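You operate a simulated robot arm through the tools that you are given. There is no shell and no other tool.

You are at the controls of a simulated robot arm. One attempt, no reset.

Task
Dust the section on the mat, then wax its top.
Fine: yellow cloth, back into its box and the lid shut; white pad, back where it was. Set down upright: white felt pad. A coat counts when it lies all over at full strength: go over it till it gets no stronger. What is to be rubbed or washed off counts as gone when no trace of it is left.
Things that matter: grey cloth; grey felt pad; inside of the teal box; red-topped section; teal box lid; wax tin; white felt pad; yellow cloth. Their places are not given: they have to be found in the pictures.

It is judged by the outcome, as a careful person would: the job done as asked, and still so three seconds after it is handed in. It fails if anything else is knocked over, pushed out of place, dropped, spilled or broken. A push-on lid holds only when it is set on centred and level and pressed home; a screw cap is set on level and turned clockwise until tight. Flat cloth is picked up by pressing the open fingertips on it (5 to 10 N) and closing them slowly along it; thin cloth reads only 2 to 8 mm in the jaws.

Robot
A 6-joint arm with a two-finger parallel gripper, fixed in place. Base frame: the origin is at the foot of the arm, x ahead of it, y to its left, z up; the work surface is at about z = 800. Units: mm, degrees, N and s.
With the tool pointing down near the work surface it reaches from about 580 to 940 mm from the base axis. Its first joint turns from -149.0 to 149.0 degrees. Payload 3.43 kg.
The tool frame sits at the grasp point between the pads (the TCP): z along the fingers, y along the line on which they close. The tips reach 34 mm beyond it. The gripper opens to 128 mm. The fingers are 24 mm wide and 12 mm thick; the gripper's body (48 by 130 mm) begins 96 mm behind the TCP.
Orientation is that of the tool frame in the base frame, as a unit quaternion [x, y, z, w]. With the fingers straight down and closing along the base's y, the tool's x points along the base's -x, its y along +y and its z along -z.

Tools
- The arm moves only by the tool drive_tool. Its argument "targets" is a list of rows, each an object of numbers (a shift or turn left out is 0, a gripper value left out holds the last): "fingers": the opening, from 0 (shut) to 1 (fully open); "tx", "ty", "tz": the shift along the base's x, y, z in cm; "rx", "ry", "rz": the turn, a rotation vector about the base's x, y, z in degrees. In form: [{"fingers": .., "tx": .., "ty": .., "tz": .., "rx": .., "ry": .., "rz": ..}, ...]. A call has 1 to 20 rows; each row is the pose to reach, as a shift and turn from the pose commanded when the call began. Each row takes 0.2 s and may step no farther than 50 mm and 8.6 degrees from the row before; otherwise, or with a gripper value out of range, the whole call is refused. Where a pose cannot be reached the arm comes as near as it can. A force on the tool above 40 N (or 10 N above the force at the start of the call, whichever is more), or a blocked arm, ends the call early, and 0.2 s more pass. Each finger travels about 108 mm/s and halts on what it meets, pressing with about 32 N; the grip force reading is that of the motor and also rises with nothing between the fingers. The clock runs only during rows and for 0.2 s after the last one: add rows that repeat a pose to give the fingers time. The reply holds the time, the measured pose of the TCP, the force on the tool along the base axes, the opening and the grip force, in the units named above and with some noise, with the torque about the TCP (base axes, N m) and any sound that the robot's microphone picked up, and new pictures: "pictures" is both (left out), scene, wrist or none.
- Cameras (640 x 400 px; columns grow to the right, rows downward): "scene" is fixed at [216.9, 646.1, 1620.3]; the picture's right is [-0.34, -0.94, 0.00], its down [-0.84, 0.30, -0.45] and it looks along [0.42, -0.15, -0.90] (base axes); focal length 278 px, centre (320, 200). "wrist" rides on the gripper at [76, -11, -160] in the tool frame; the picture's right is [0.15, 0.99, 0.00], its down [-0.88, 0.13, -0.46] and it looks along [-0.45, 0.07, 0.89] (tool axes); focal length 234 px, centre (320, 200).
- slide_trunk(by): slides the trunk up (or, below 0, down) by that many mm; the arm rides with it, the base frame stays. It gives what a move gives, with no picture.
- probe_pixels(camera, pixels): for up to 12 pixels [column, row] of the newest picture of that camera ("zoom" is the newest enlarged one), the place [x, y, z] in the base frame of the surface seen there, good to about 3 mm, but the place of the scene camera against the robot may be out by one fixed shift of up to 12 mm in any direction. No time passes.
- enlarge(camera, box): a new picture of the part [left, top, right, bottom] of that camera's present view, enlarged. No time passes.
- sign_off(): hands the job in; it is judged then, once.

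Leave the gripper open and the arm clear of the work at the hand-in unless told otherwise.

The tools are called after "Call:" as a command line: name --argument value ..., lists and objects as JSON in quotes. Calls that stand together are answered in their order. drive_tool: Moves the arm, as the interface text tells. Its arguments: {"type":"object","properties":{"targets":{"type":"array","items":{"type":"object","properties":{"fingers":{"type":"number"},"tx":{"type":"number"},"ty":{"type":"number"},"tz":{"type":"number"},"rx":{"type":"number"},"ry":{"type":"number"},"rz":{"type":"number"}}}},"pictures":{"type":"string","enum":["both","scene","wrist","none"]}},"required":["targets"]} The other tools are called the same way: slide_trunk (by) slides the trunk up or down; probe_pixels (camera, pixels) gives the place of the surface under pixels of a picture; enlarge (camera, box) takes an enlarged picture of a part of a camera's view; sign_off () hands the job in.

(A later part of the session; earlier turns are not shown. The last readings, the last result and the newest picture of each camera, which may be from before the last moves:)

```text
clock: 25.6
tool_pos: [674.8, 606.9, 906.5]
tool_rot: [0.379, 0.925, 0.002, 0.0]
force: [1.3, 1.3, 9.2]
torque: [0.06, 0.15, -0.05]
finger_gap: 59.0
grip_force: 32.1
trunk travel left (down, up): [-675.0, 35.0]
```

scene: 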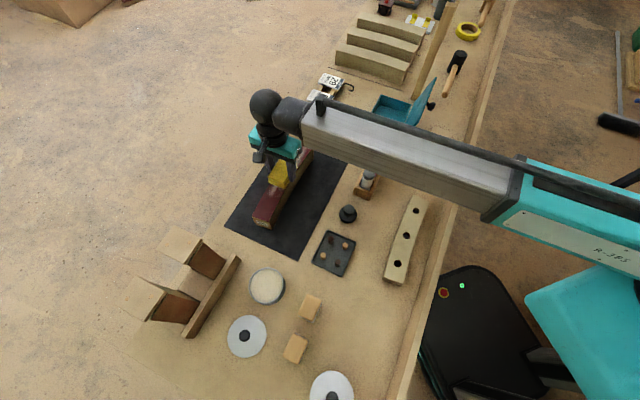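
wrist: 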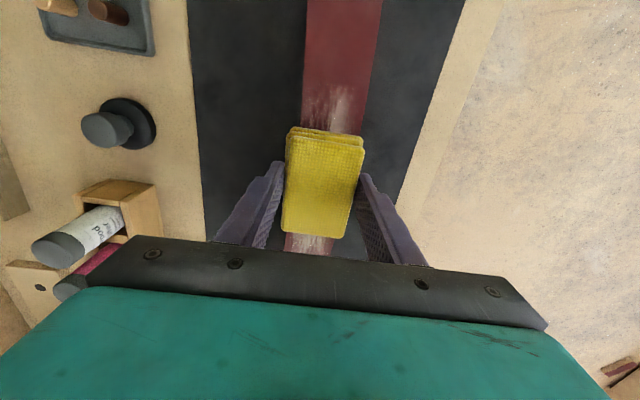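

About 9 N of contact. Now I'll stroke along the curved centreline out to the far end and back, with the cloth following the curve.

Call:
drive_tool --targets '[{"tx": 1.51, "ty": -1.32, "rz": -0.95}, {"tx": 2.9, "ty": -2.75, "rz": -1.9}, {"tx": 4.25, "ty": -4.2, "rz": -2.8}, {"tx": 5.6, "ty": -5.7, "rz": -3.75}, {"tx": 6.9, "ty": -7.25, "rz": -4.7}, {"tx": 7.87, "ty": -8.4, "rz": -5.4}, {"tx": 6.9, "ty": -7.25, "rz": -4.7}, {"tx": 5.6, "ty": -5.7, "rz": -3.75}, {"tx": 4.25, "ty": -4.2, "rz": -2.8}, {"tx": 2.9, "ty": -2.75, "rz": -1.9}, {"tx": 1.5, "ty": -1.3, "rz": -0.95}, {"tx": 0.1, "ty": 0.1}, {"tx": -1.33, "ty": 1.5, "rz": 0.95}, {"tx": -2.8, "ty": 2.87, "rz": 1.9}, {"tx": -4.25, "ty": 4.23, "rz": 2.8}, {"tx": -5.75, "ty": 5.56, "rz": 3.75}, {"tx": -7.28, "ty": 6.87, "rz": 4.7}, {"tx": -5.75, "ty": 5.56, "rz": 3.75}, {"tx": -2.8, "ty": 2.87, "rz": 1.9}, {"tx": 0.1, "ty": 0.1}]'

```text
clock: 29.8
tool_pos: [677.4, 605.7, 906.8]
tool_rot: [0.38, 0.925, 0.001, 0.001]
force: [-3.8, 4.0, 19.6]
torque: [0.41, 0.42, -0.01]
finger_gap: 58.7
grip_force: 32.6
trunk travel left (down, up): [-675.0, 35.0]
```

scene: 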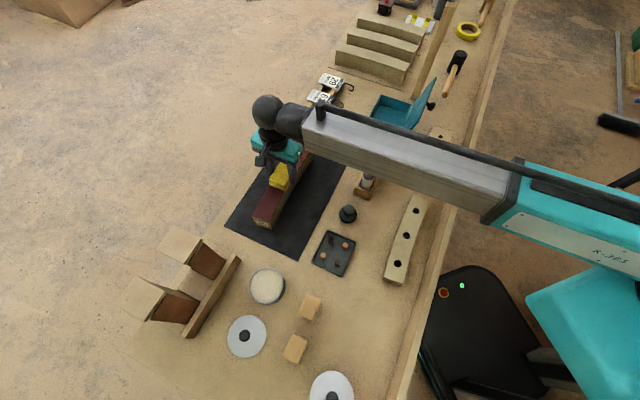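
wrist: 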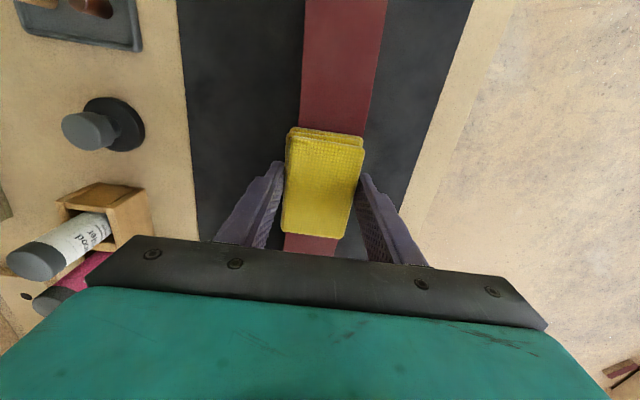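

Force rose to about 20 N, and the strip visible behind the cloth looks clean. I'll lift off and look at the whole top.

Call:
drive_tool --targets '[{"tz": 1.0}, {"tz": 5.0}, {"tz": 9.0}, {"tx": 3.0, "ty": -3.0, "tz": 13.0}, {"tx": 6.0, "ty": -6.0, "tz": 17.0}, {"tx": 8.0, "ty": -8.0, "tz": 20.0}, {"tx": 8.0, "ty": -8.0, "tz": 20.0}]'

Call:
enlarge --camera "wrist" --box '[260, 0, 440, 135]'

Call:
enlarge --camera "scene" --box '[240, 130, 330, 240]'

```text
refused: row 4 steps farther than a row can; nothing moved
```

```text
2.96 times, centred on (350, 68) of wrist
```

zoom: 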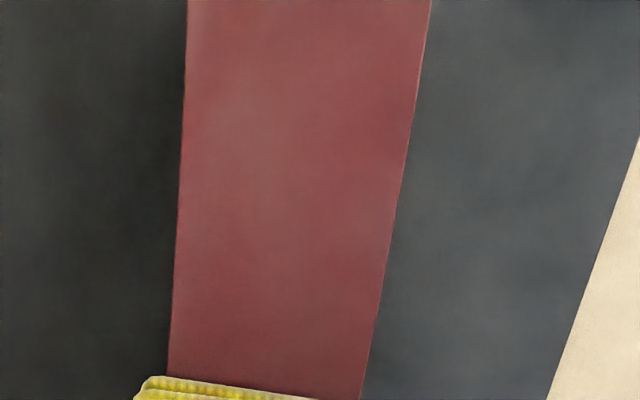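

```text
3.64 times, centred on (285, 185) of scene
```

zoom: 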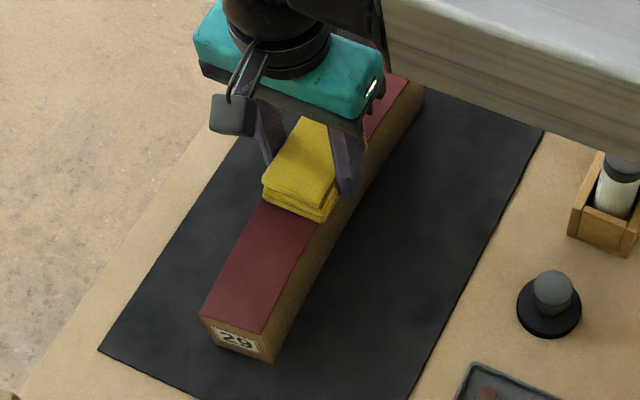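

The step was too large; I'll retry with smaller ones.

Call:
drive_tool --targets '[{"tz": 1.0}, {"tz": 5.0}, {"tz": 9.0}, {"tx": 2.0, "ty": -2.0, "tz": 12.0}, {"tx": 4.5, "ty": -4.5, "tz": 15.0}, {"tx": 7.0, "ty": -7.0, "tz": 18.0}, {"tx": 8.0, "ty": -8.0, "tz": 20.0}, {"tx": 8.0, "ty": -8.0, "tz": 20.0}]'

Call:
enlarge --camera "wrist" --box '[260, 0, 440, 135]'

Call:
enlarge --camera "scene" --box '[240, 130, 330, 240]'

Call:
enlarge --camera "scene" --box '[274, 134, 322, 164]'

```text
clock: 31.6
tool_pos: [754.7, 529.0, 1105.6]
tool_rot: [0.379, 0.925, 0.0, 0.0]
force: [0.1, 1.0, 0.0]
torque: [-0.03, -0.05, 0.0]
finger_gap: 58.9
grip_force: 32.2
trunk travel left (down, up): [-675.0, 35.0]
```

scene: 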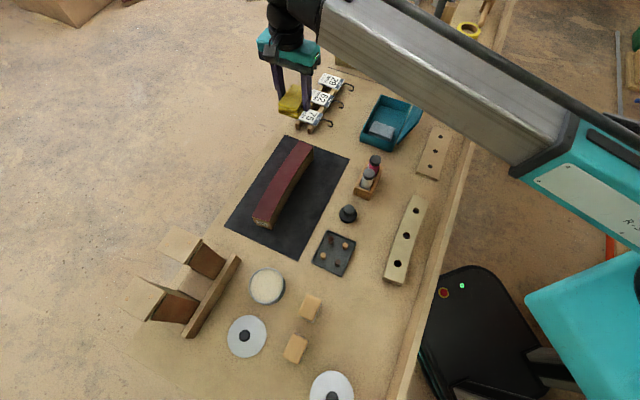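
wrist: 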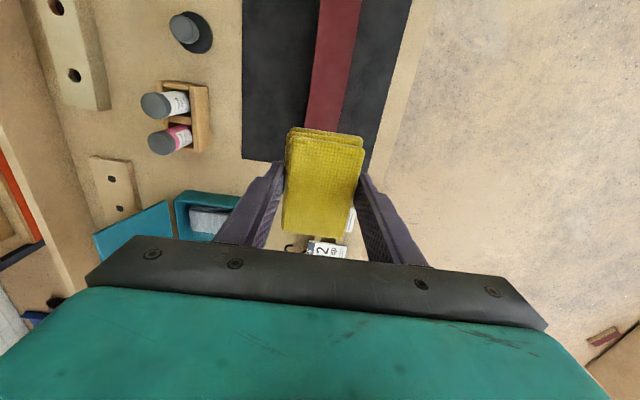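

```text
2.96 times, centred on (350, 68) of wrist
```

zoom: 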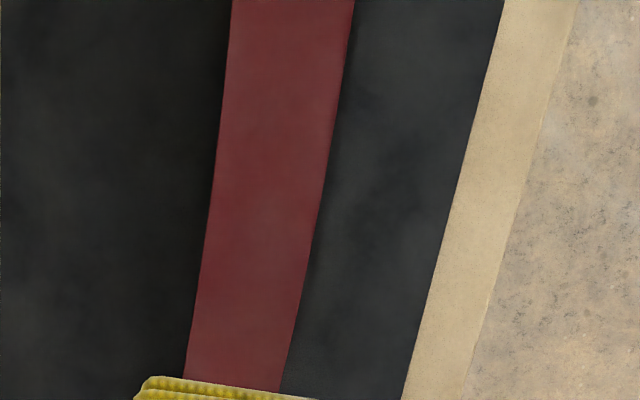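

```text
3.64 times, centred on (285, 185) of scene
```

zoom: 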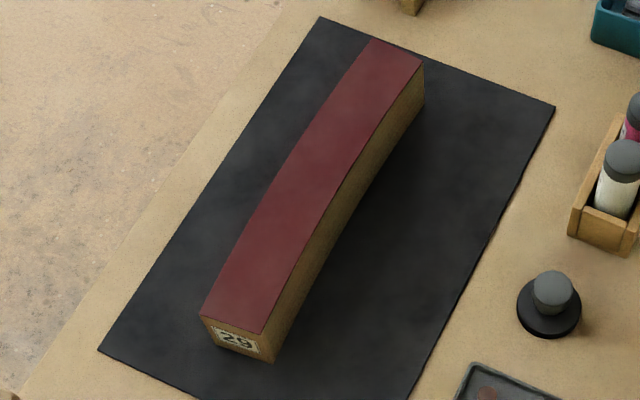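

```text
13.33 times, centred on (298, 149) of scene
```

zoom: 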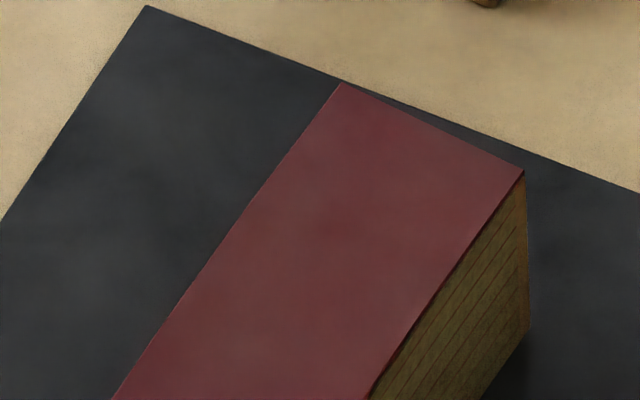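

The top looks clean and the section has not moved. To be sure no trace remains at the edges, I'll make a second pass offset towards each edge with a lighter touch. First I'll come back down.

Call:
drive_tool --targets '[{"tx": -2.0, "ty": 2.0, "tz": -3.0}, {"tx": -4.0, "ty": 4.0, "tz": -6.5}, {"tx": -6.0, "ty": 6.0, "tz": -10.0}, {"tx": -7.7, "ty": 8.3, "tz": -13.0}, {"tx": -7.7, "ty": 8.3, "tz": -17.0}, {"tx": -7.7, "ty": 8.3, "tz": -19.0}, {"tx": -7.7, "ty": 8.3, "tz": -19.6}, {"tx": -7.7, "ty": 8.3, "tz": -19.85}, {"tx": -7.7, "ty": 8.3, "tz": -19.85}]' --pictures "none"

```text
clock: 33.6
tool_pos: [678.0, 611.8, 906.6]
tool_rot: [0.38, 0.925, 0.0, 0.0]
force: [-0.2, -0.2, -0.3]
torque: [0.02, 0.0, 0.01]
finger_gap: 59.1
grip_force: 31.9
trunk travel left (down, up): [-675.0, 35.0]
```

Call:
drive_tool --targets '[{"tz": -0.1}, {"tz": -0.2}, {"tz": -0.2}]' --pictures "none"

```text
clock: 34.4
tool_pos: [678.0, 610.8, 906.0]
tool_rot: [0.379, 0.925, 0.002, 0.001]
force: [2.4, 2.5, 13.3]
torque: [0.07, 0.24, -0.05]
finger_gap: 58.8
grip_force: 32.0
trunk travel left (down, up): [-675.0, 35.0]
```

13 N contact. I'll make the edge-offset strokes, going outward on the far-edge side and returning on the near-edge side.

Call:
drive_tool --targets '[{"tx": 1.41, "ty": -1.42, "tz": 0.05, "rz": -0.95}, {"tx": 2.79, "ty": -2.87, "tz": 0.05, "rz": -1.9}, {"tx": 4.15, "ty": -4.34, "tz": 0.05, "rz": -2.8}, {"tx": 5.49, "ty": -5.83, "tz": 0.05, "rz": -3.75}, {"tx": 6.8, "ty": -7.35, "tz": 0.05, "rz": -4.7}, {"tx": 7.77, "ty": -8.49, "tz": 0.05, "rz": -5.4}, {"tx": 7.13, "ty": -9.13, "tz": 0.05, "rz": -5.4}, {"tx": 6.16, "ty": -7.99, "tz": 0.05, "rz": -4.7}, {"tx": 4.85, "ty": -6.47, "tz": 0.05, "rz": -3.75}, {"tx": 3.51, "ty": -4.98, "tz": 0.05, "rz": -2.8}, {"tx": 2.15, "ty": -3.51, "tz": 0.05, "rz": -1.9}, {"tx": 0.77, "ty": -2.06, "tz": 0.05, "rz": -0.95}, {"tx": -0.64, "ty": -0.64, "tz": 0.05}, {"tx": -2.07, "ty": 0.76, "tz": 0.05, "rz": 0.95}, {"tx": -3.53, "ty": 2.13, "tz": 0.05, "rz": 1.9}, {"tx": -4.99, "ty": 3.49, "tz": 0.05, "rz": 2.8}, {"tx": -6.49, "ty": 4.82, "tz": 0.05, "rz": 3.75}, {"tx": -8.02, "ty": 6.13, "tz": 0.05, "rz": 4.7}, {"tx": -8.95, "ty": 6.95, "tz": 0.05, "rz": 5.3}, {"tx": -8.3, "ty": 7.6, "tz": 0.05, "rz": 5.3}]' --pictures "wrist"

```text
clock: 38.6
tool_pos: [594.8, 687.0, 906.9]
tool_rot: [0.337, 0.941, 0.0, -0.001]
force: [-4.6, -2.6, 10.9]
torque: [-0.33, -0.04, -0.12]
finger_gap: 58.9
grip_force: 32.4
trunk travel left (down, up): [-675.0, 35.0]
```

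wrist: 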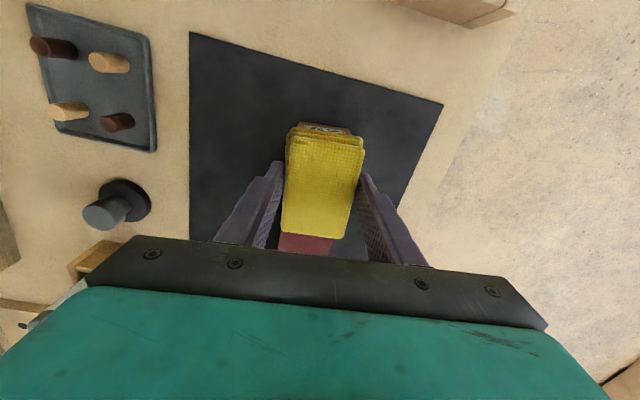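

Now a last return stroke down the middle, then lift off.

Call:
drive_tool --targets '[{"tx": 0.92, "ty": -0.83, "rz": -0.6}, {"tx": 2.45, "ty": -2.14, "rz": -1.55}, {"tx": 3.95, "ty": -3.47, "rz": -2.5}, {"tx": 5.41, "ty": -4.83, "rz": -3.4}, {"tx": 6.87, "ty": -6.2, "rz": -4.35}, {"tx": 8.3, "ty": -7.6, "rz": -5.3}, {"tx": 8.3, "ty": -7.6, "tz": 1.0, "rz": -5.3}, {"tx": 8.3, "ty": -7.6, "tz": 5.0, "rz": -5.3}, {"tx": 8.3, "ty": -7.6, "tz": 9.5, "rz": -5.3}, {"tx": 8.3, "ty": -7.6, "tz": 14.0, "rz": -5.3}, {"tx": 8.3, "ty": -7.6, "tz": 18.5, "rz": -5.3}, {"tx": 8.3, "ty": -7.6, "tz": 18.5, "rz": -5.3}]' --pictures "none"

```text
clock: 41.2
tool_pos: [679.5, 613.1, 1091.5]
tool_rot: [0.379, 0.925, 0.0, 0.0]
force: [0.2, 0.2, -0.9]
torque: [-0.02, -0.01, 0.0]
finger_gap: 59.0
grip_force: 32.5
trunk travel left (down, up): [-675.0, 35.0]
```

Now I'll turn −90° so the camera sits on the far side, to inspect the section's far face and top.

Call:
drive_tool --targets '[{"rz": -8}, {"rz": -16}, {"rz": -24}, {"rz": -32}, {"rz": -40}, {"tx": 0.5, "ty": 0.5, "rz": -48}, {"tx": 1, "ty": 1, "rz": -56}, {"tx": 1.5, "ty": 1.5, "rz": -64}, {"tx": 2, "ty": 2, "rz": -72}, {"tx": 2, "ty": 2, "rz": -80}, {"tx": 2, "ty": 2, "rz": -88}, {"tx": 2, "ty": 2, "rz": -90}, {"tx": 2, "ty": 2, "rz": -90}]'

Call:
enlarge --camera "wrist" --box '[140, 80, 500, 230]'

```text
clock: 44.0
tool_pos: [705.4, 597.9, 1085.9]
tool_rot: [0.907, 0.422, 0.0, -0.003]
force: [-0.3, -0.3, -0.7]
torque: [0.03, 0.01, 0.03]
finger_gap: 58.8
grip_force: 32.3
out of reach, approached as far as the arm can: row 7, 8, 9, 10, 11, 12, 13
trunk travel left (down, up): [-675.0, 35.0]
```

scene: 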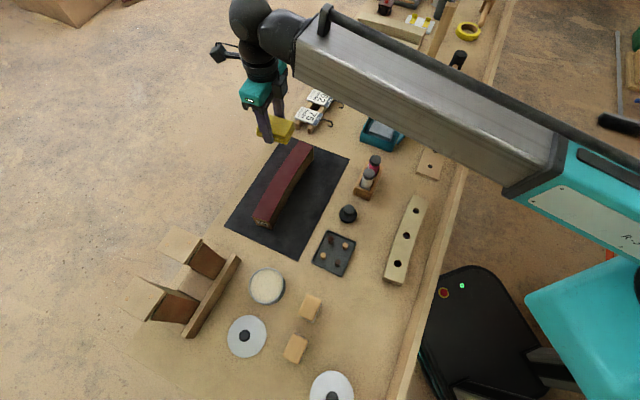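
wrist: 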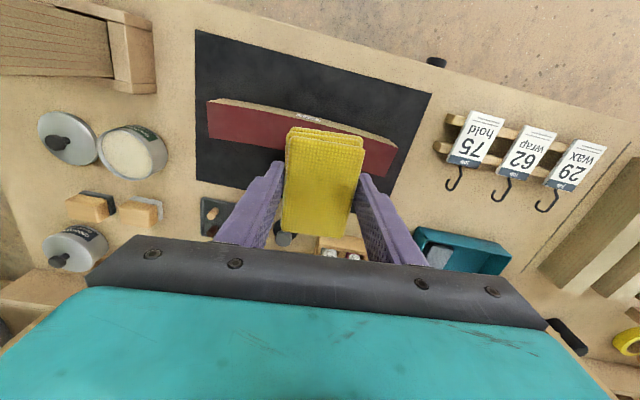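

```text
1.78 times, centred on (320, 155) of wrist
```

zoom: 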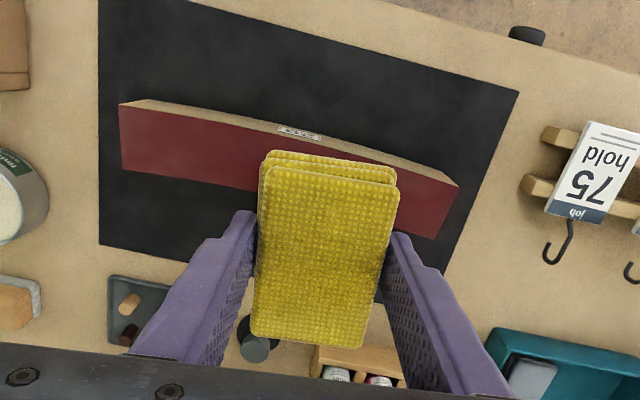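

The far face carries a small label. I'll zoom on it and on the tins' labels.

Call:
enlarge --camera "wrist" --box '[200, 90, 300, 150]'

Call:
enlarge --camera "wrist" --box '[290, 100, 400, 170]'

Call:
enlarge --camera "wrist" --box '[30, 100, 180, 200]'

Call:
enlarge --camera "wrist" --box '[30, 180, 180, 280]'

```text
6.40 times, centred on (250, 120) of wrist
```

zoom: 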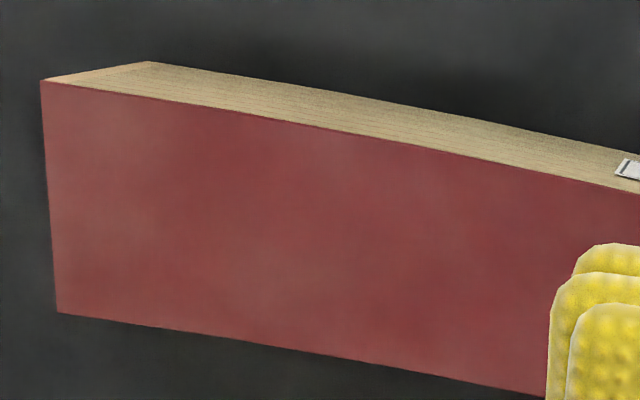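

```text
5.71 times, centred on (345, 135) of wrist
```

zoom: 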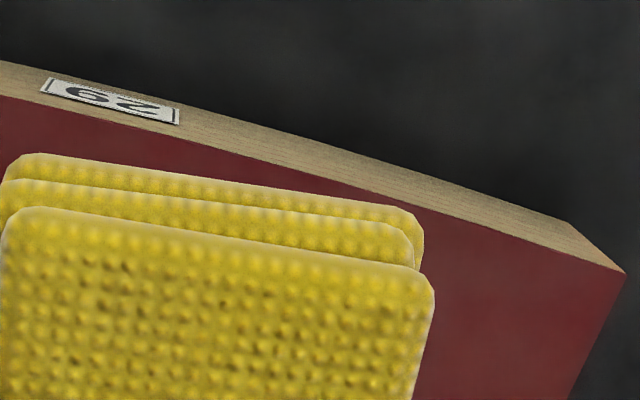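

```text
4.00 times, centred on (105, 150) of wrist
```

zoom: 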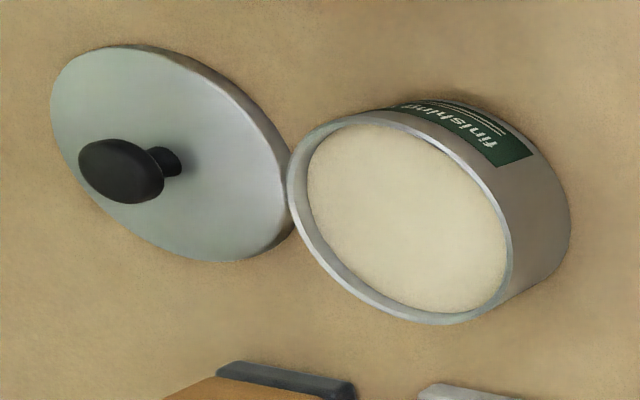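

```text
4.00 times, centred on (105, 230) of wrist
```

zoom: 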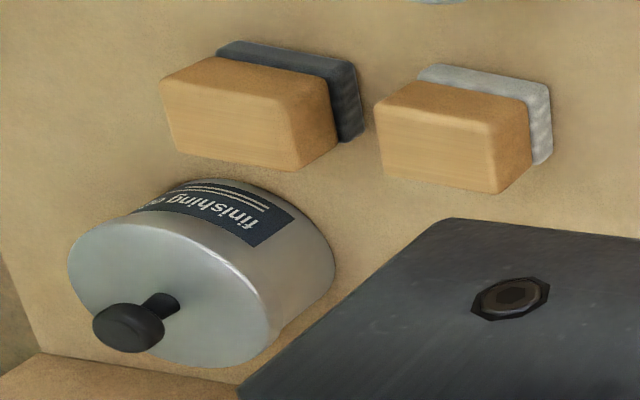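

The far face and top are clean (number 29 confirmed). The block at scene (309,305) clearly has the white felt, and the open tin reads "finishing…". Now I'll carry the cloth back towards the box, resyncing position first.

Call:
drive_tool --targets '[{"tx": 1.2, "ty": -3.9}, {"tx": 2.4, "ty": -7.7}, {"tx": 3.6, "ty": -11.6}, {"tx": 4.8, "ty": -15.4}, {"tx": 6.0, "ty": -19.3}, {"tx": 6.0, "ty": -19.3}]' --pictures "none"

```text
clock: 45.4
tool_pos: [761.4, 402.8, 1085.7]
tool_rot: [0.906, 0.422, 0.0, -0.002]
force: [0.5, -0.3, -0.3]
torque: [-0.02, 0.0, 0.02]
finger_gap: 58.8
grip_force: 32.1
trunk travel left (down, up): [-675.0, 35.0]
```

The arm is back in sync. I'll move above the cloth's original place with the original orientation.

Call:
drive_tool --targets '[{"tx": 1.3, "ty": -4.1, "tz": -0.5, "rz": -0.8}, {"tx": 2.6, "ty": -8.2, "tz": -1.0, "rz": -1.6}, {"tx": 3.9, "ty": -12.4, "tz": -2.0, "rz": -2.4}, {"tx": 5.2, "ty": -16.5, "tz": -3.0, "rz": -3.2}, {"tx": 6.5, "ty": -20.6, "tz": -4.0, "rz": -4.0}, {"tx": 7.86, "ty": -24.73, "tz": -5.5, "rz": -4.55}, {"tx": 7.86, "ty": -24.73, "tz": -10.0, "rz": -4.55}, {"tx": 7.86, "ty": -24.73, "tz": -14.5, "rz": -4.55}, {"tx": 7.86, "ty": -24.73, "tz": -18.0, "rz": -4.55}, {"tx": 7.86, "ty": -24.73, "tz": -18.0, "rz": -4.55}]'

```text
clock: 47.6
tool_pos: [841.9, 157.0, 904.2]
tool_rot: [0.923, 0.386, 0.001, -0.003]
force: [-0.5, 0.1, -0.5]
torque: [0.01, -0.02, 0.01]
finger_gap: 59.1
grip_force: 31.7
trunk travel left (down, up): [-675.0, 35.0]
```

scene: 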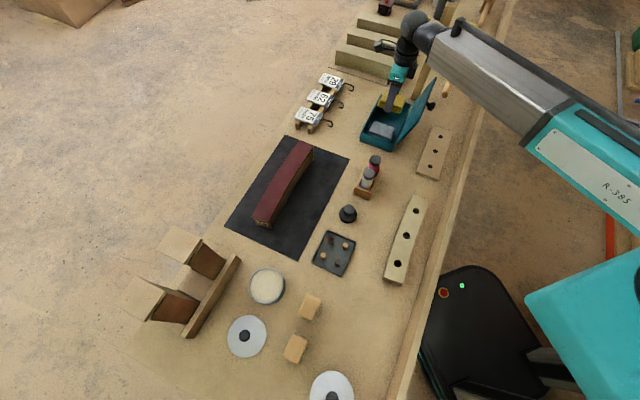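
wrist: 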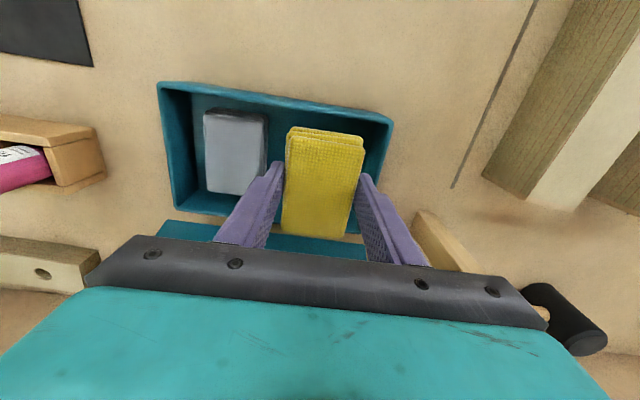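

I'll correct by about 2 mm and lower the cloth into its place.

Call:
drive_tool --targets '[{"tx": -0.2, "ty": -0.15, "tz": -1.5}, {"tx": -0.2, "ty": -0.15, "tz": -3.5}, {"tx": -0.2, "ty": -0.15, "tz": -5.0}, {"tx": -0.2, "ty": -0.15, "tz": -5.8}, {"tx": -0.2, "ty": -0.15, "tz": -6.0}, {"tx": -0.2, "ty": -0.15, "tz": -6.0}]'

```text
clock: 49.0
tool_pos: [838.6, 155.9, 846.4]
tool_rot: [0.922, 0.386, 0.0, -0.003]
force: [-1.0, 0.6, -0.6]
torque: [-0.02, 0.0, -0.03]
finger_gap: 58.7
grip_force: 32.0
trunk travel left (down, up): [-675.0, 35.0]
```

scene: 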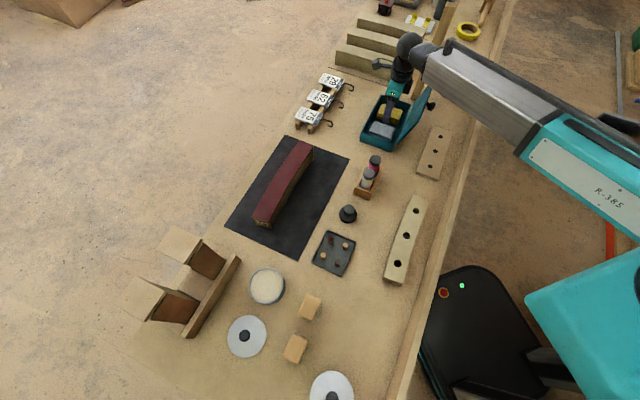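
wrist: 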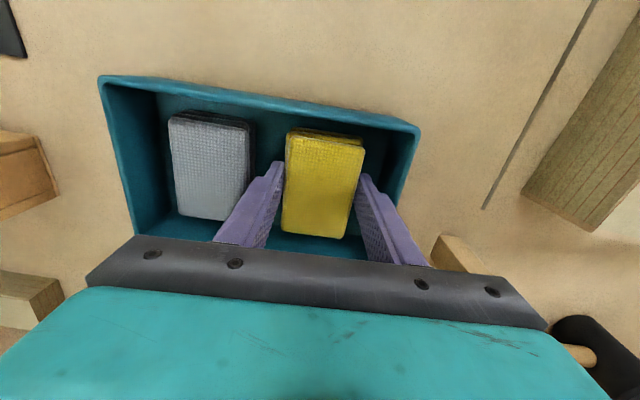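

About 5 mm more to the floor; I'll lower gently.

Call:
drive_tool --targets '[{"tz": -0.2}, {"tz": -0.4}, {"tz": -0.4}]' --pictures "none"

```text
clock: 49.8
tool_pos: [839.4, 157.5, 843.2]
tool_rot: [0.923, 0.386, 0.0, -0.003]
force: [-0.2, -0.3, -1.0]
torque: [0.04, -0.02, 0.02]
finger_gap: 58.7
grip_force: 31.9
trunk travel left (down, up): [-675.0, 35.0]
```

Call:
drive_tool --targets '[{"tz": -0.1}, {"tz": -0.2}, {"tz": -0.2}]' --pictures "none"

```text
clock: 50.6
tool_pos: [839.0, 156.8, 840.6]
tool_rot: [0.923, 0.386, 0.0, -0.003]
force: [0.1, -0.8, -1.3]
torque: [0.02, 0.02, -0.03]
finger_gap: 58.5
grip_force: 32.5
trunk travel left (down, up): [-675.0, 35.0]
```

No floor contact yet, but the cloth is within about 2 mm of it. I'll open the jaws slightly to release, then rise slowly.

Call:
drive_tool --targets '[{"tz": -0.1}, {"fingers": 0.48, "tz": -0.1}, {"fingers": 0.51, "tz": -0.1}, {"fingers": 0.52, "tz": -0.1}, {"tz": 0.5}, {"tz": 1.5}, {"tz": 3.5}, {"tz": 7.0}, {"tz": 11.5}, {"tz": 16.0}, {"tz": 20.0}, {"tz": 20.0}]'

Call:
enlarge --camera "wrist" --box '[200, 60, 400, 190]'

```text
clock: 53.2
tool_pos: [839.2, 154.8, 1041.6]
tool_rot: [0.922, 0.386, 0.001, -0.003]
force: [0.3, -0.2, -0.6]
torque: [0.01, -0.01, 0.03]
finger_gap: 66.5
grip_force: 0.1
trunk travel left (down, up): [-675.0, 35.0]
```

scene: 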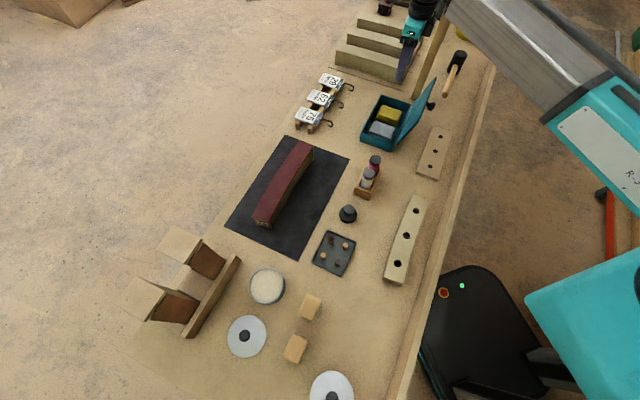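
wrist: 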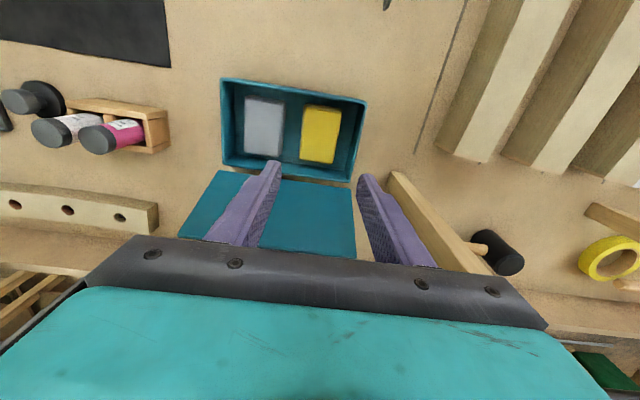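

```text
3.08 times, centred on (300, 125) of wrist
```

zoom: 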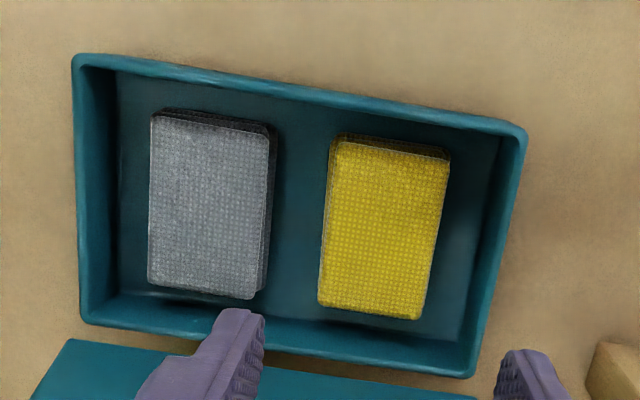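

The cloth is back in its place. Next I'll close the lid. It leans about 16° past vertical with its free edge at z≈981, so I'll shut the fingers, pass over it to its outer side (away from the knob), and push it over gently. First I'll go up and behind.

Call:
drive_tool --targets '[{"fingers": 0.0, "tz": 1.5}, {"fingers": 0.0, "tz": 2.0}, {"tx": -3.2, "ty": -3.3, "tz": 2.0}, {"tx": -6.4, "ty": -6.6, "tz": 2.0}, {"tx": -9.7, "ty": -9.9, "tz": 2.0}, {"tx": -9.9, "ty": -10.1, "tz": 2.0}, {"tx": -9.9, "ty": -10.1, "tz": 2.0}]'

Call:
enlarge --camera "scene" --box '[345, 60, 485, 160]'

```text
clock: 54.8
tool_pos: [739.7, 51.1, 1060.7]
tool_rot: [0.923, 0.386, -0.001, -0.003]
force: [0.1, 0.4, -0.2]
torque: [-0.01, 0.03, 0.02]
finger_gap: 0.0
grip_force: 32.3
trunk travel left (down, up): [-675.0, 35.0]
```

scene: 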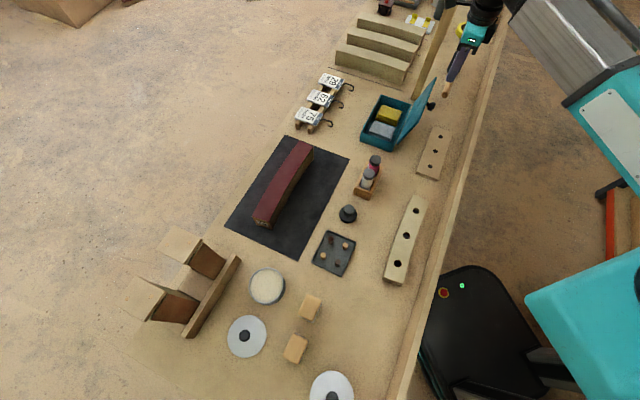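
wrist: 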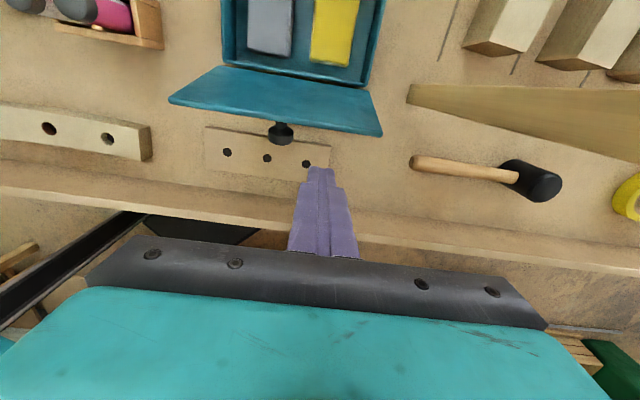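

```text
4.00 times, centred on (415, 110) of scene
```

zoom: 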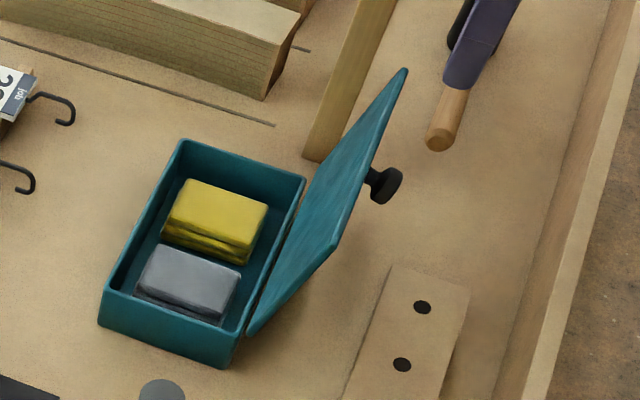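

I'm behind the lid. I'll probe the lid's free edge and knob.

Call:
probe_pixels --camera "wrist" --pixels '[[175, 102], [378, 133], [230, 109], [330, 125], [281, 137], [281, 128], [222, 68], [368, 88], [300, 85], [260, 115]]'

```text
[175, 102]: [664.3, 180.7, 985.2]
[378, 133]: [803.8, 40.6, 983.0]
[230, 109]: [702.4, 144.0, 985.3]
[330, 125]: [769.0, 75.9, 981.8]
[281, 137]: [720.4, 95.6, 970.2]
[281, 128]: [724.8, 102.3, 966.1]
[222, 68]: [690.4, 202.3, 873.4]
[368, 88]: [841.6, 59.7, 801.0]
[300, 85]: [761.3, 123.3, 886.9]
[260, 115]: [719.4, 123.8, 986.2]
```

The free edge is at u≈593 (z≈984) and the knob's s-position is well clear of the fingers. I'll descend to tip z≈948, then push along the outward-to-box direction.

Call:
drive_tool --targets '[{"tz": -4.0}, {"tz": -8.0}, {"tx": 0.7, "ty": 0.71, "tz": -8.0}, {"tx": 1.4, "ty": 1.43, "tz": -8.0}, {"tx": 2.1, "ty": 2.14, "tz": -8.0}, {"tx": 2.8, "ty": 2.85, "tz": -8.0}, {"tx": 3.5, "ty": 3.57, "tz": -8.0}, {"tx": 3.5, "ty": 3.57, "tz": -8.0}]'

```text
clock: 56.6
tool_pos: [775.5, 90.1, 980.9]
tool_rot: [0.923, 0.386, 0.0, -0.003]
force: [0.0, -0.3, -0.9]
torque: [-0.02, -0.02, 0.01]
finger_gap: 0.2
grip_force: 31.6
trunk travel left (down, up): [-675.0, 35.0]
```

scene: 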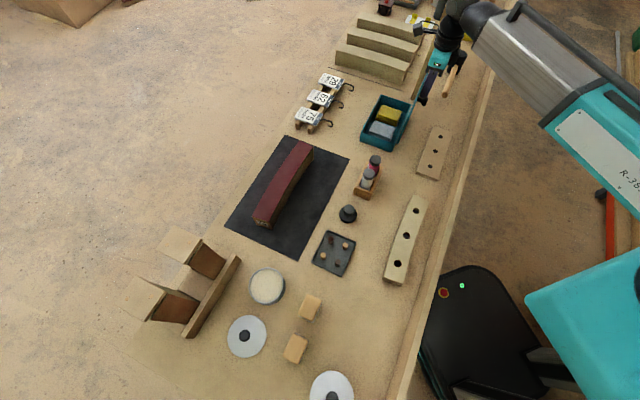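
wrist: 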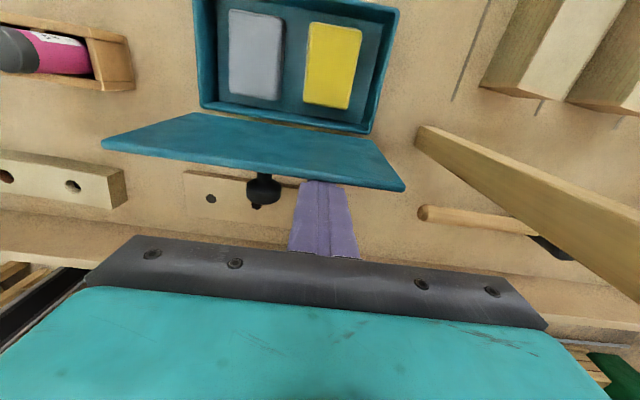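

The lid is swinging up freely with almost no force and the box hasn't moved. I'll keep pushing slowly past vertical.

Call:
drive_tool --targets '[{"tx": 0.35, "ty": 0.36}, {"tx": 0.7, "ty": 0.71}, {"tx": 1.05, "ty": 1.07}, {"tx": 1.4, "ty": 1.43}, {"tx": 1.75, "ty": 1.78}, {"tx": 2.1, "ty": 2.14}, {"tx": 2.1, "ty": 2.14}]'

```text
clock: 58.2
tool_pos: [797.0, 112.5, 981.5]
tool_rot: [0.922, 0.387, -0.001, -0.002]
force: [1.2, 0.6, -0.3]
torque: [-0.05, 0.0, -0.03]
finger_gap: 0.0
grip_force: 31.6
trunk travel left (down, up): [-675.0, 35.0]
```

scene: 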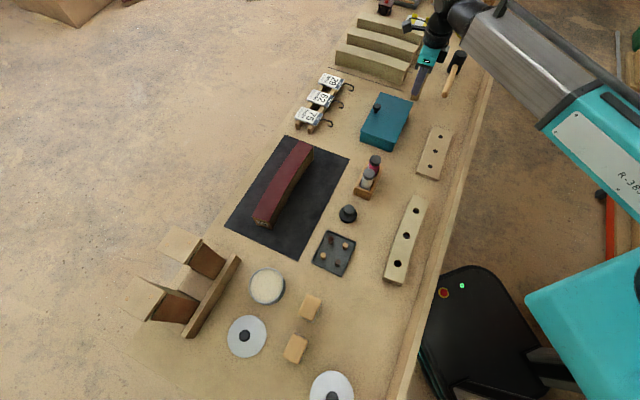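
wrist: 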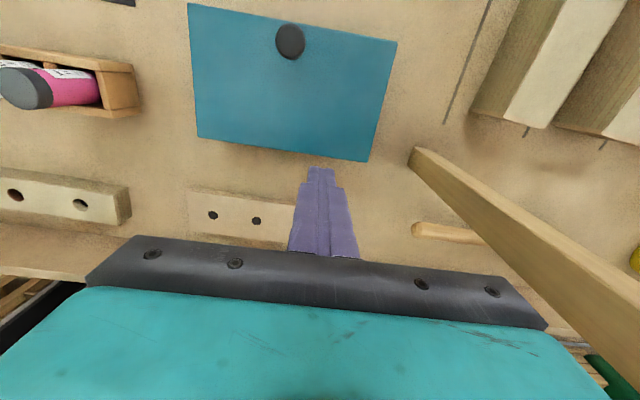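

The lid has swung shut. I'll check that it's seated level and that the box hasn't moved.

Call:
enlarge --camera "scene" --box '[345, 80, 445, 160]'

Call:
probe_pixels --camera "zoom" --pixels '[[158, 250], [248, 74], [398, 122], [312, 330], [225, 133], [290, 200], [200, 230], [350, 150], [310, 310], [240, 100]]'

Call:
probe_pixels --camera "wrist" --pixels '[[192, 8], [393, 43], [366, 158], [201, 132], [290, 40], [290, 100], [230, 60], [350, 120]]'

```text
5.00 times, centred on (395, 120) of scene
```

zoom: 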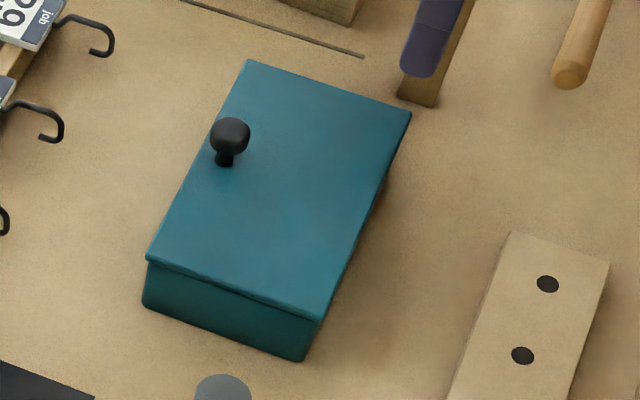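

```text
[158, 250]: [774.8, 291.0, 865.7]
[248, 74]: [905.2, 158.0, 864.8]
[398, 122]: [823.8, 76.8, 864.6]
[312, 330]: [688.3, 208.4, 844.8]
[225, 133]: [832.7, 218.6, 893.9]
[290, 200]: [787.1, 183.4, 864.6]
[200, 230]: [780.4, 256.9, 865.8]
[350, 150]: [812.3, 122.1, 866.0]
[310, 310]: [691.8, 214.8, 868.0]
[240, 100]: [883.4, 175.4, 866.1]
```

```text
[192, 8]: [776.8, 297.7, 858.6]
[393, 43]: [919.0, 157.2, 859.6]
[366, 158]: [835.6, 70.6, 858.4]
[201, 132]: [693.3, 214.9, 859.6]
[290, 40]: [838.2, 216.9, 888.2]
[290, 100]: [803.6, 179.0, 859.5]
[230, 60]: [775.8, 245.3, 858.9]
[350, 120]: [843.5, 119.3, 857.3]
```

The lid is level at z≈859 and the box corners are unchanged. I'll press lightly on the lid's middle with the closed fingertips to be sure it's home.

Call:
drive_tool --targets '[{"tx": 0.7, "ty": 3.9}, {"tx": 1.45, "ty": 7.8, "tz": -1.0}, {"tx": 1.45, "ty": 7.8, "tz": -4.5}, {"tx": 1.45, "ty": 7.8, "tz": -7.5}, {"tx": 1.45, "ty": 7.8, "tz": -8.4}, {"tx": 1.45, "ty": 7.8, "tz": -8.7}, {"tx": 1.45, "ty": 7.8, "tz": -8.8}]' --pictures "none"

```text
clock: 59.8
tool_pos: [811.5, 189.6, 893.3]
tool_rot: [0.922, 0.386, -0.001, -0.002]
force: [0.2, -1.0, -0.7]
torque: [-0.04, -0.03, 0.0]
finger_gap: 0.1
grip_force: 31.6
trunk travel left (down, up): [-675.0, 35.0]
```

Call:
drive_tool --targets '[{"tz": -0.1}, {"tz": -0.2}, {"tz": -0.3}, {"tz": -0.3}]' --pictures "none"

```text
clock: 60.8
tool_pos: [810.6, 190.8, 892.4]
tool_rot: [0.923, 0.386, 0.002, -0.003]
force: [7.1, 0.2, 21.4]
torque: [-0.18, -0.09, 0.03]
finger_gap: 0.2
grip_force: 32.6
trunk travel left (down, up): [-675.0, 35.0]
```

Pressed firmly (21 N, solid at z≈858), so the lid is home. Now I'll lift and travel to the white pad, turning gradually. This is the first part of the travel.

Call:
drive_tool --targets '[{"tz": 2.0}, {"tz": 6.5}, {"tz": 11.0}, {"tz": 15.5}, {"tx": -2.2, "ty": 2.0, "tz": 16.0, "rz": 8}, {"tx": -4.5, "ty": 4.0, "tz": 16.0, "rz": 16}, {"tx": -6.7, "ty": 6.0, "tz": 16.0, "rz": 24}, {"tx": -8.9, "ty": 8.0, "tz": 16.0, "rz": 32}, {"tx": -11.2, "ty": 10.0, "tz": 16.0, "rz": 40}, {"tx": -13.4, "ty": 11.9, "tz": 16.0, "rz": 48}, {"tx": -15.6, "ty": 13.9, "tz": 16.0, "rz": 56}, {"tx": -17.8, "ty": 15.9, "tz": 16.0, "rz": 64}, {"tx": -20.1, "ty": 17.9, "tz": 16.0, "rz": 72}, {"tx": -22.3, "ty": 19.9, "tz": 16.0, "rz": 80}, {"tx": -24.5, "ty": 21.9, "tz": 16.0, "rz": 88}, {"tx": -26.8, "ty": 23.9, "tz": 16.0, "rz": 96}, {"tx": -29.0, "ty": 25.9, "tz": 16.0, "rz": 104}, {"tx": -31.2, "ty": 27.9, "tz": 16.0, "rz": 112}]' --pictures "none"

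```text
clock: 64.6
tool_pos: [498.0, 469.2, 1049.8]
tool_rot: [0.195, 0.981, -0.002, -0.002]
force: [-0.2, 0.2, -0.1]
torque: [0.04, 0.03, -0.01]
finger_gap: 0.0
grip_force: 31.6
trunk travel left (down, up): [-675.0, 35.0]
```

Now the second part of the travel: to behind the white pad with the jaws opened, for a close view.

Call:
drive_tool --targets '[{"fingers": 0.8, "tx": -2.5, "ty": 1.7, "rz": 7.5}, {"tx": -5.1, "ty": 3.4, "rz": 15.1}, {"tx": -7.6, "ty": 5.0, "rz": 22.6}, {"tx": -10.1, "ty": 6.7, "rz": 30.2}, {"tx": -12.7, "ty": 8.4, "rz": 37.7}, {"tx": -15.2, "ty": 10.1, "rz": 45.3}, {"tx": -17.7, "ty": 11.7, "rz": 52.8}, {"tx": -20.3, "ty": 13.4, "rz": 60.4}, {"tx": -22.8, "ty": 15.1, "rz": 67.9}, {"tx": -22.8, "ty": 15.1, "rz": 67.9}]'

Call:
enlarge --camera "wrist" --box '[220, 90, 420, 220]'

```text
clock: 66.8
tool_pos: [271.1, 622.3, 1048.5]
tool_rot: [-0.386, 0.923, -0.003, 0.0]
force: [-0.4, 0.5, -0.8]
torque: [-0.01, -0.01, -0.03]
finger_gap: 102.4
grip_force: 0.0
trunk travel left (down, up): [-675.0, 35.0]
```

scene: 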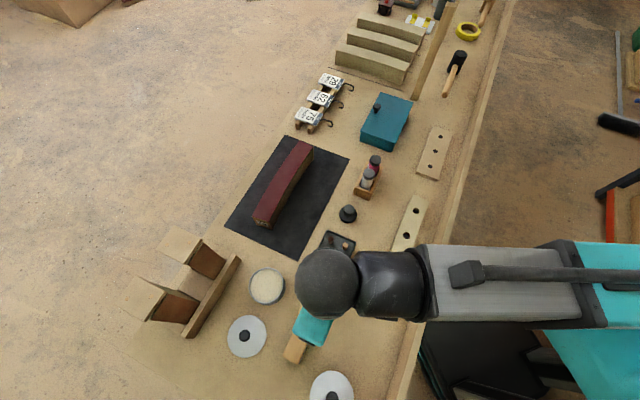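
wrist: 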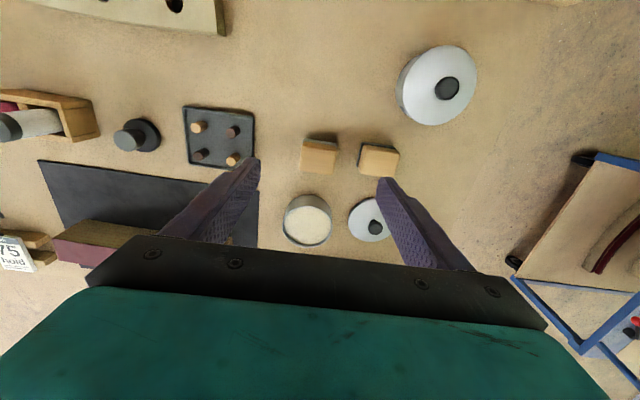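

```text
3.08 times, centred on (320, 155) of wrist
```

zoom: 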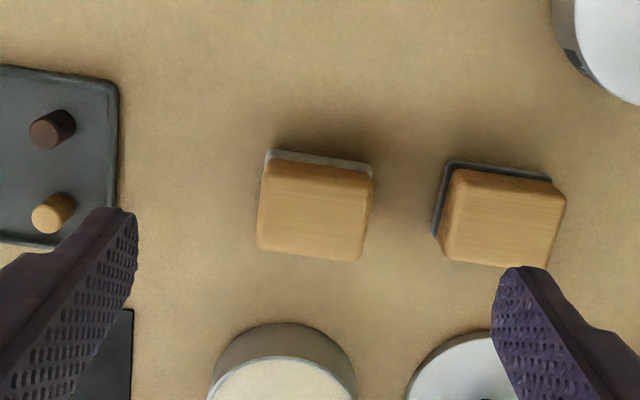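

White felt is confirmed under the left block. I'll probe its top corners and base edges, and the grey one.

Call:
probe_pixels --camera "zoom" --pixels '[[272, 170], [364, 180], [354, 253], [263, 241], [314, 211], [318, 156], [262, 200], [366, 215], [460, 178], [555, 190], [540, 258], [448, 250]]'

Call:
probe_pixels --camera "zoom" --pixels '[[267, 152], [372, 165], [318, 163], [315, 255], [258, 220], [368, 240], [285, 375], [285, 330], [400, 210], [505, 220], [318, 148], [300, 300]]'

```text
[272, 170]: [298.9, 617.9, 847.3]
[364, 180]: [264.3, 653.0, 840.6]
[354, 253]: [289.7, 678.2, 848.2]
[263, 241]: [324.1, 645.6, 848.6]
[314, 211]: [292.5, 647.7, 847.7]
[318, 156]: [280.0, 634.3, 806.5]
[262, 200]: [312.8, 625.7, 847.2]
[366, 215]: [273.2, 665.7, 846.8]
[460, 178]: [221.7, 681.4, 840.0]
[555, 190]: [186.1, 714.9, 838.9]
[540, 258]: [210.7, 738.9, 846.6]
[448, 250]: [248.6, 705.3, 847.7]
```

```text
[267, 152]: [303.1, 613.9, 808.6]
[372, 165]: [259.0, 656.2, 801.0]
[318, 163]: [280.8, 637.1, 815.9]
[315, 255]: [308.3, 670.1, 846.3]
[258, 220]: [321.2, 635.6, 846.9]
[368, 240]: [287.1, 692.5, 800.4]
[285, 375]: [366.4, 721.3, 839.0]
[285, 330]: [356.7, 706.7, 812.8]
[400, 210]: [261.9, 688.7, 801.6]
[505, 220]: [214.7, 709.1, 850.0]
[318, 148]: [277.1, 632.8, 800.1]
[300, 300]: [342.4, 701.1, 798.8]
```

White pad: top centre about (294,649), about 56×44 mm, felt z≈800–815, wood above. The grey pad's near edge is about 40 mm away. I'll set the jaws to 73 mm, centre over it and descend.

Call:
drive_tool --targets '[{"fingers": 0.57, "tx": 1.2, "ty": 1.3, "tz": -2.0}, {"tx": 2.32, "ty": 2.64, "tz": -5.0}, {"tx": 2.32, "ty": 2.64, "tz": -9.5}, {"tx": 2.32, "ty": 2.64, "tz": -13.5}, {"tx": 2.32, "ty": 2.64, "tz": -14.5}, {"tx": 2.32, "ty": 2.64, "tz": -14.5}]'

Call:
enlarge --camera "wrist" --box '[230, 80, 430, 210]'

```text
clock: 68.2
tool_pos: [295.7, 648.4, 906.6]
tool_rot: [-0.386, 0.923, -0.002, 0.0]
force: [-0.2, -0.7, -0.1]
torque: [0.0, -0.01, 0.01]
finger_gap: 73.1
grip_force: 0.0
trunk travel left (down, up): [-675.0, 35.0]
```

scene: 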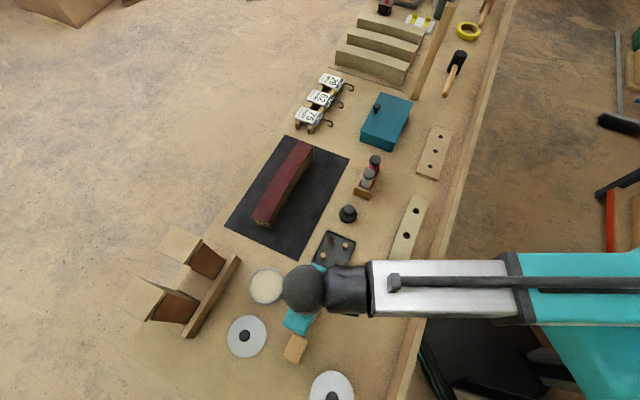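
wrist: 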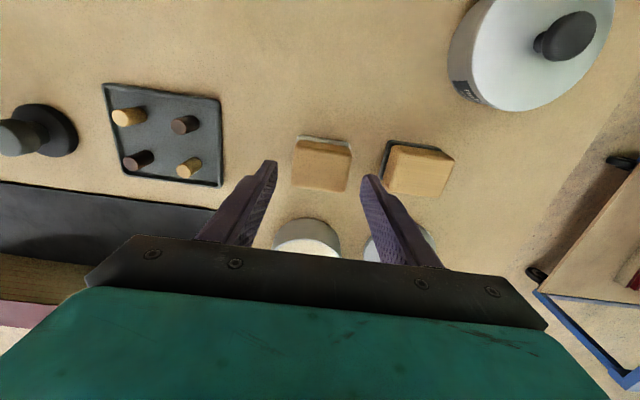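

```text
3.08 times, centred on (330, 145) of wrist
```

zoom: 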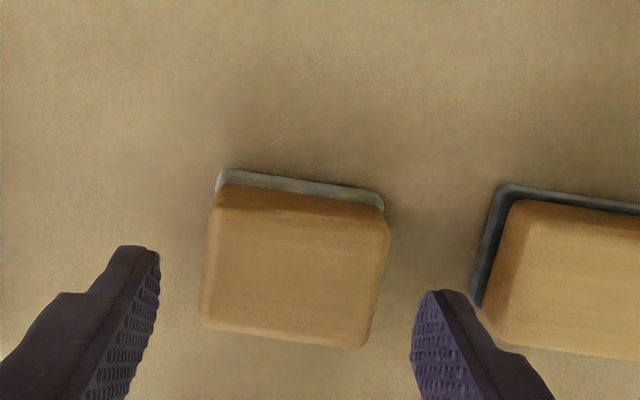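

Centred. I'll descend to tip z≈820 and close on the wooden part.

Call:
drive_tool --targets '[{"tz": -2.0}, {"tz": -4.0}, {"tz": -5.2}, {"tz": -5.2}, {"fingers": 0.52, "tz": -5.2}, {"fingers": 0.48, "tz": -5.2}, {"fingers": 0.44, "tz": -5.2}, {"fingers": 0.38, "tz": -5.2}, {"fingers": 0.3, "tz": -5.2}, {"fingers": 0.3, "tz": -5.2}]'

```text
clock: 70.4
tool_pos: [294.3, 647.0, 852.9]
tool_rot: [-0.384, 0.923, -0.002, 0.0]
force: [-1.2, 0.6, -0.1]
torque: [0.06, 0.06, 0.01]
finger_gap: 57.1
grip_force: 31.4
trunk travel left (down, up): [-675.0, 35.0]
```

scene: 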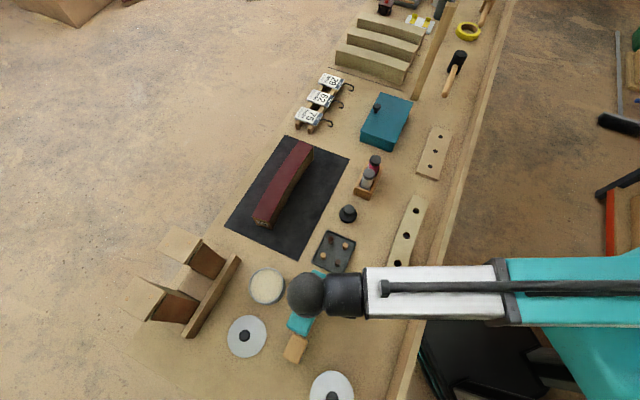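
wrist: 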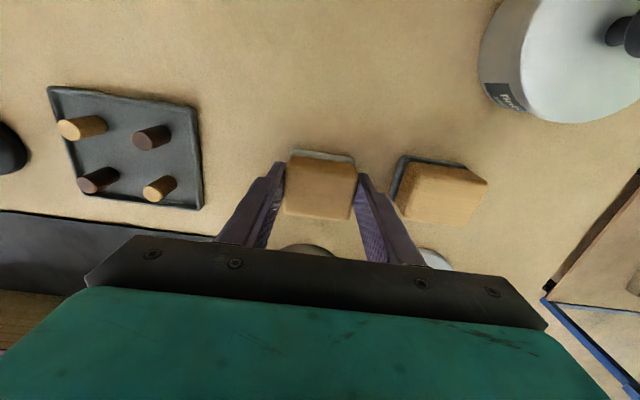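

Gripped (57.1 mm, 31 N). Before lifting I'll enlarge the tin in the scene view to find its rim and centre accurately.

Call:
enlarge --camera "scene" --box '[243, 264, 291, 308]'

```text
9.09 times, centred on (267, 286) of scene
```

zoom: 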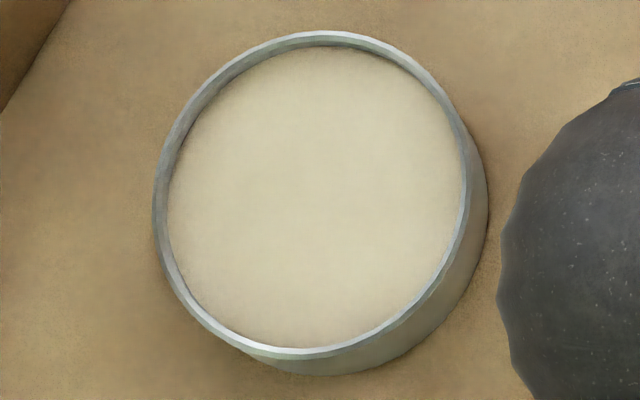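

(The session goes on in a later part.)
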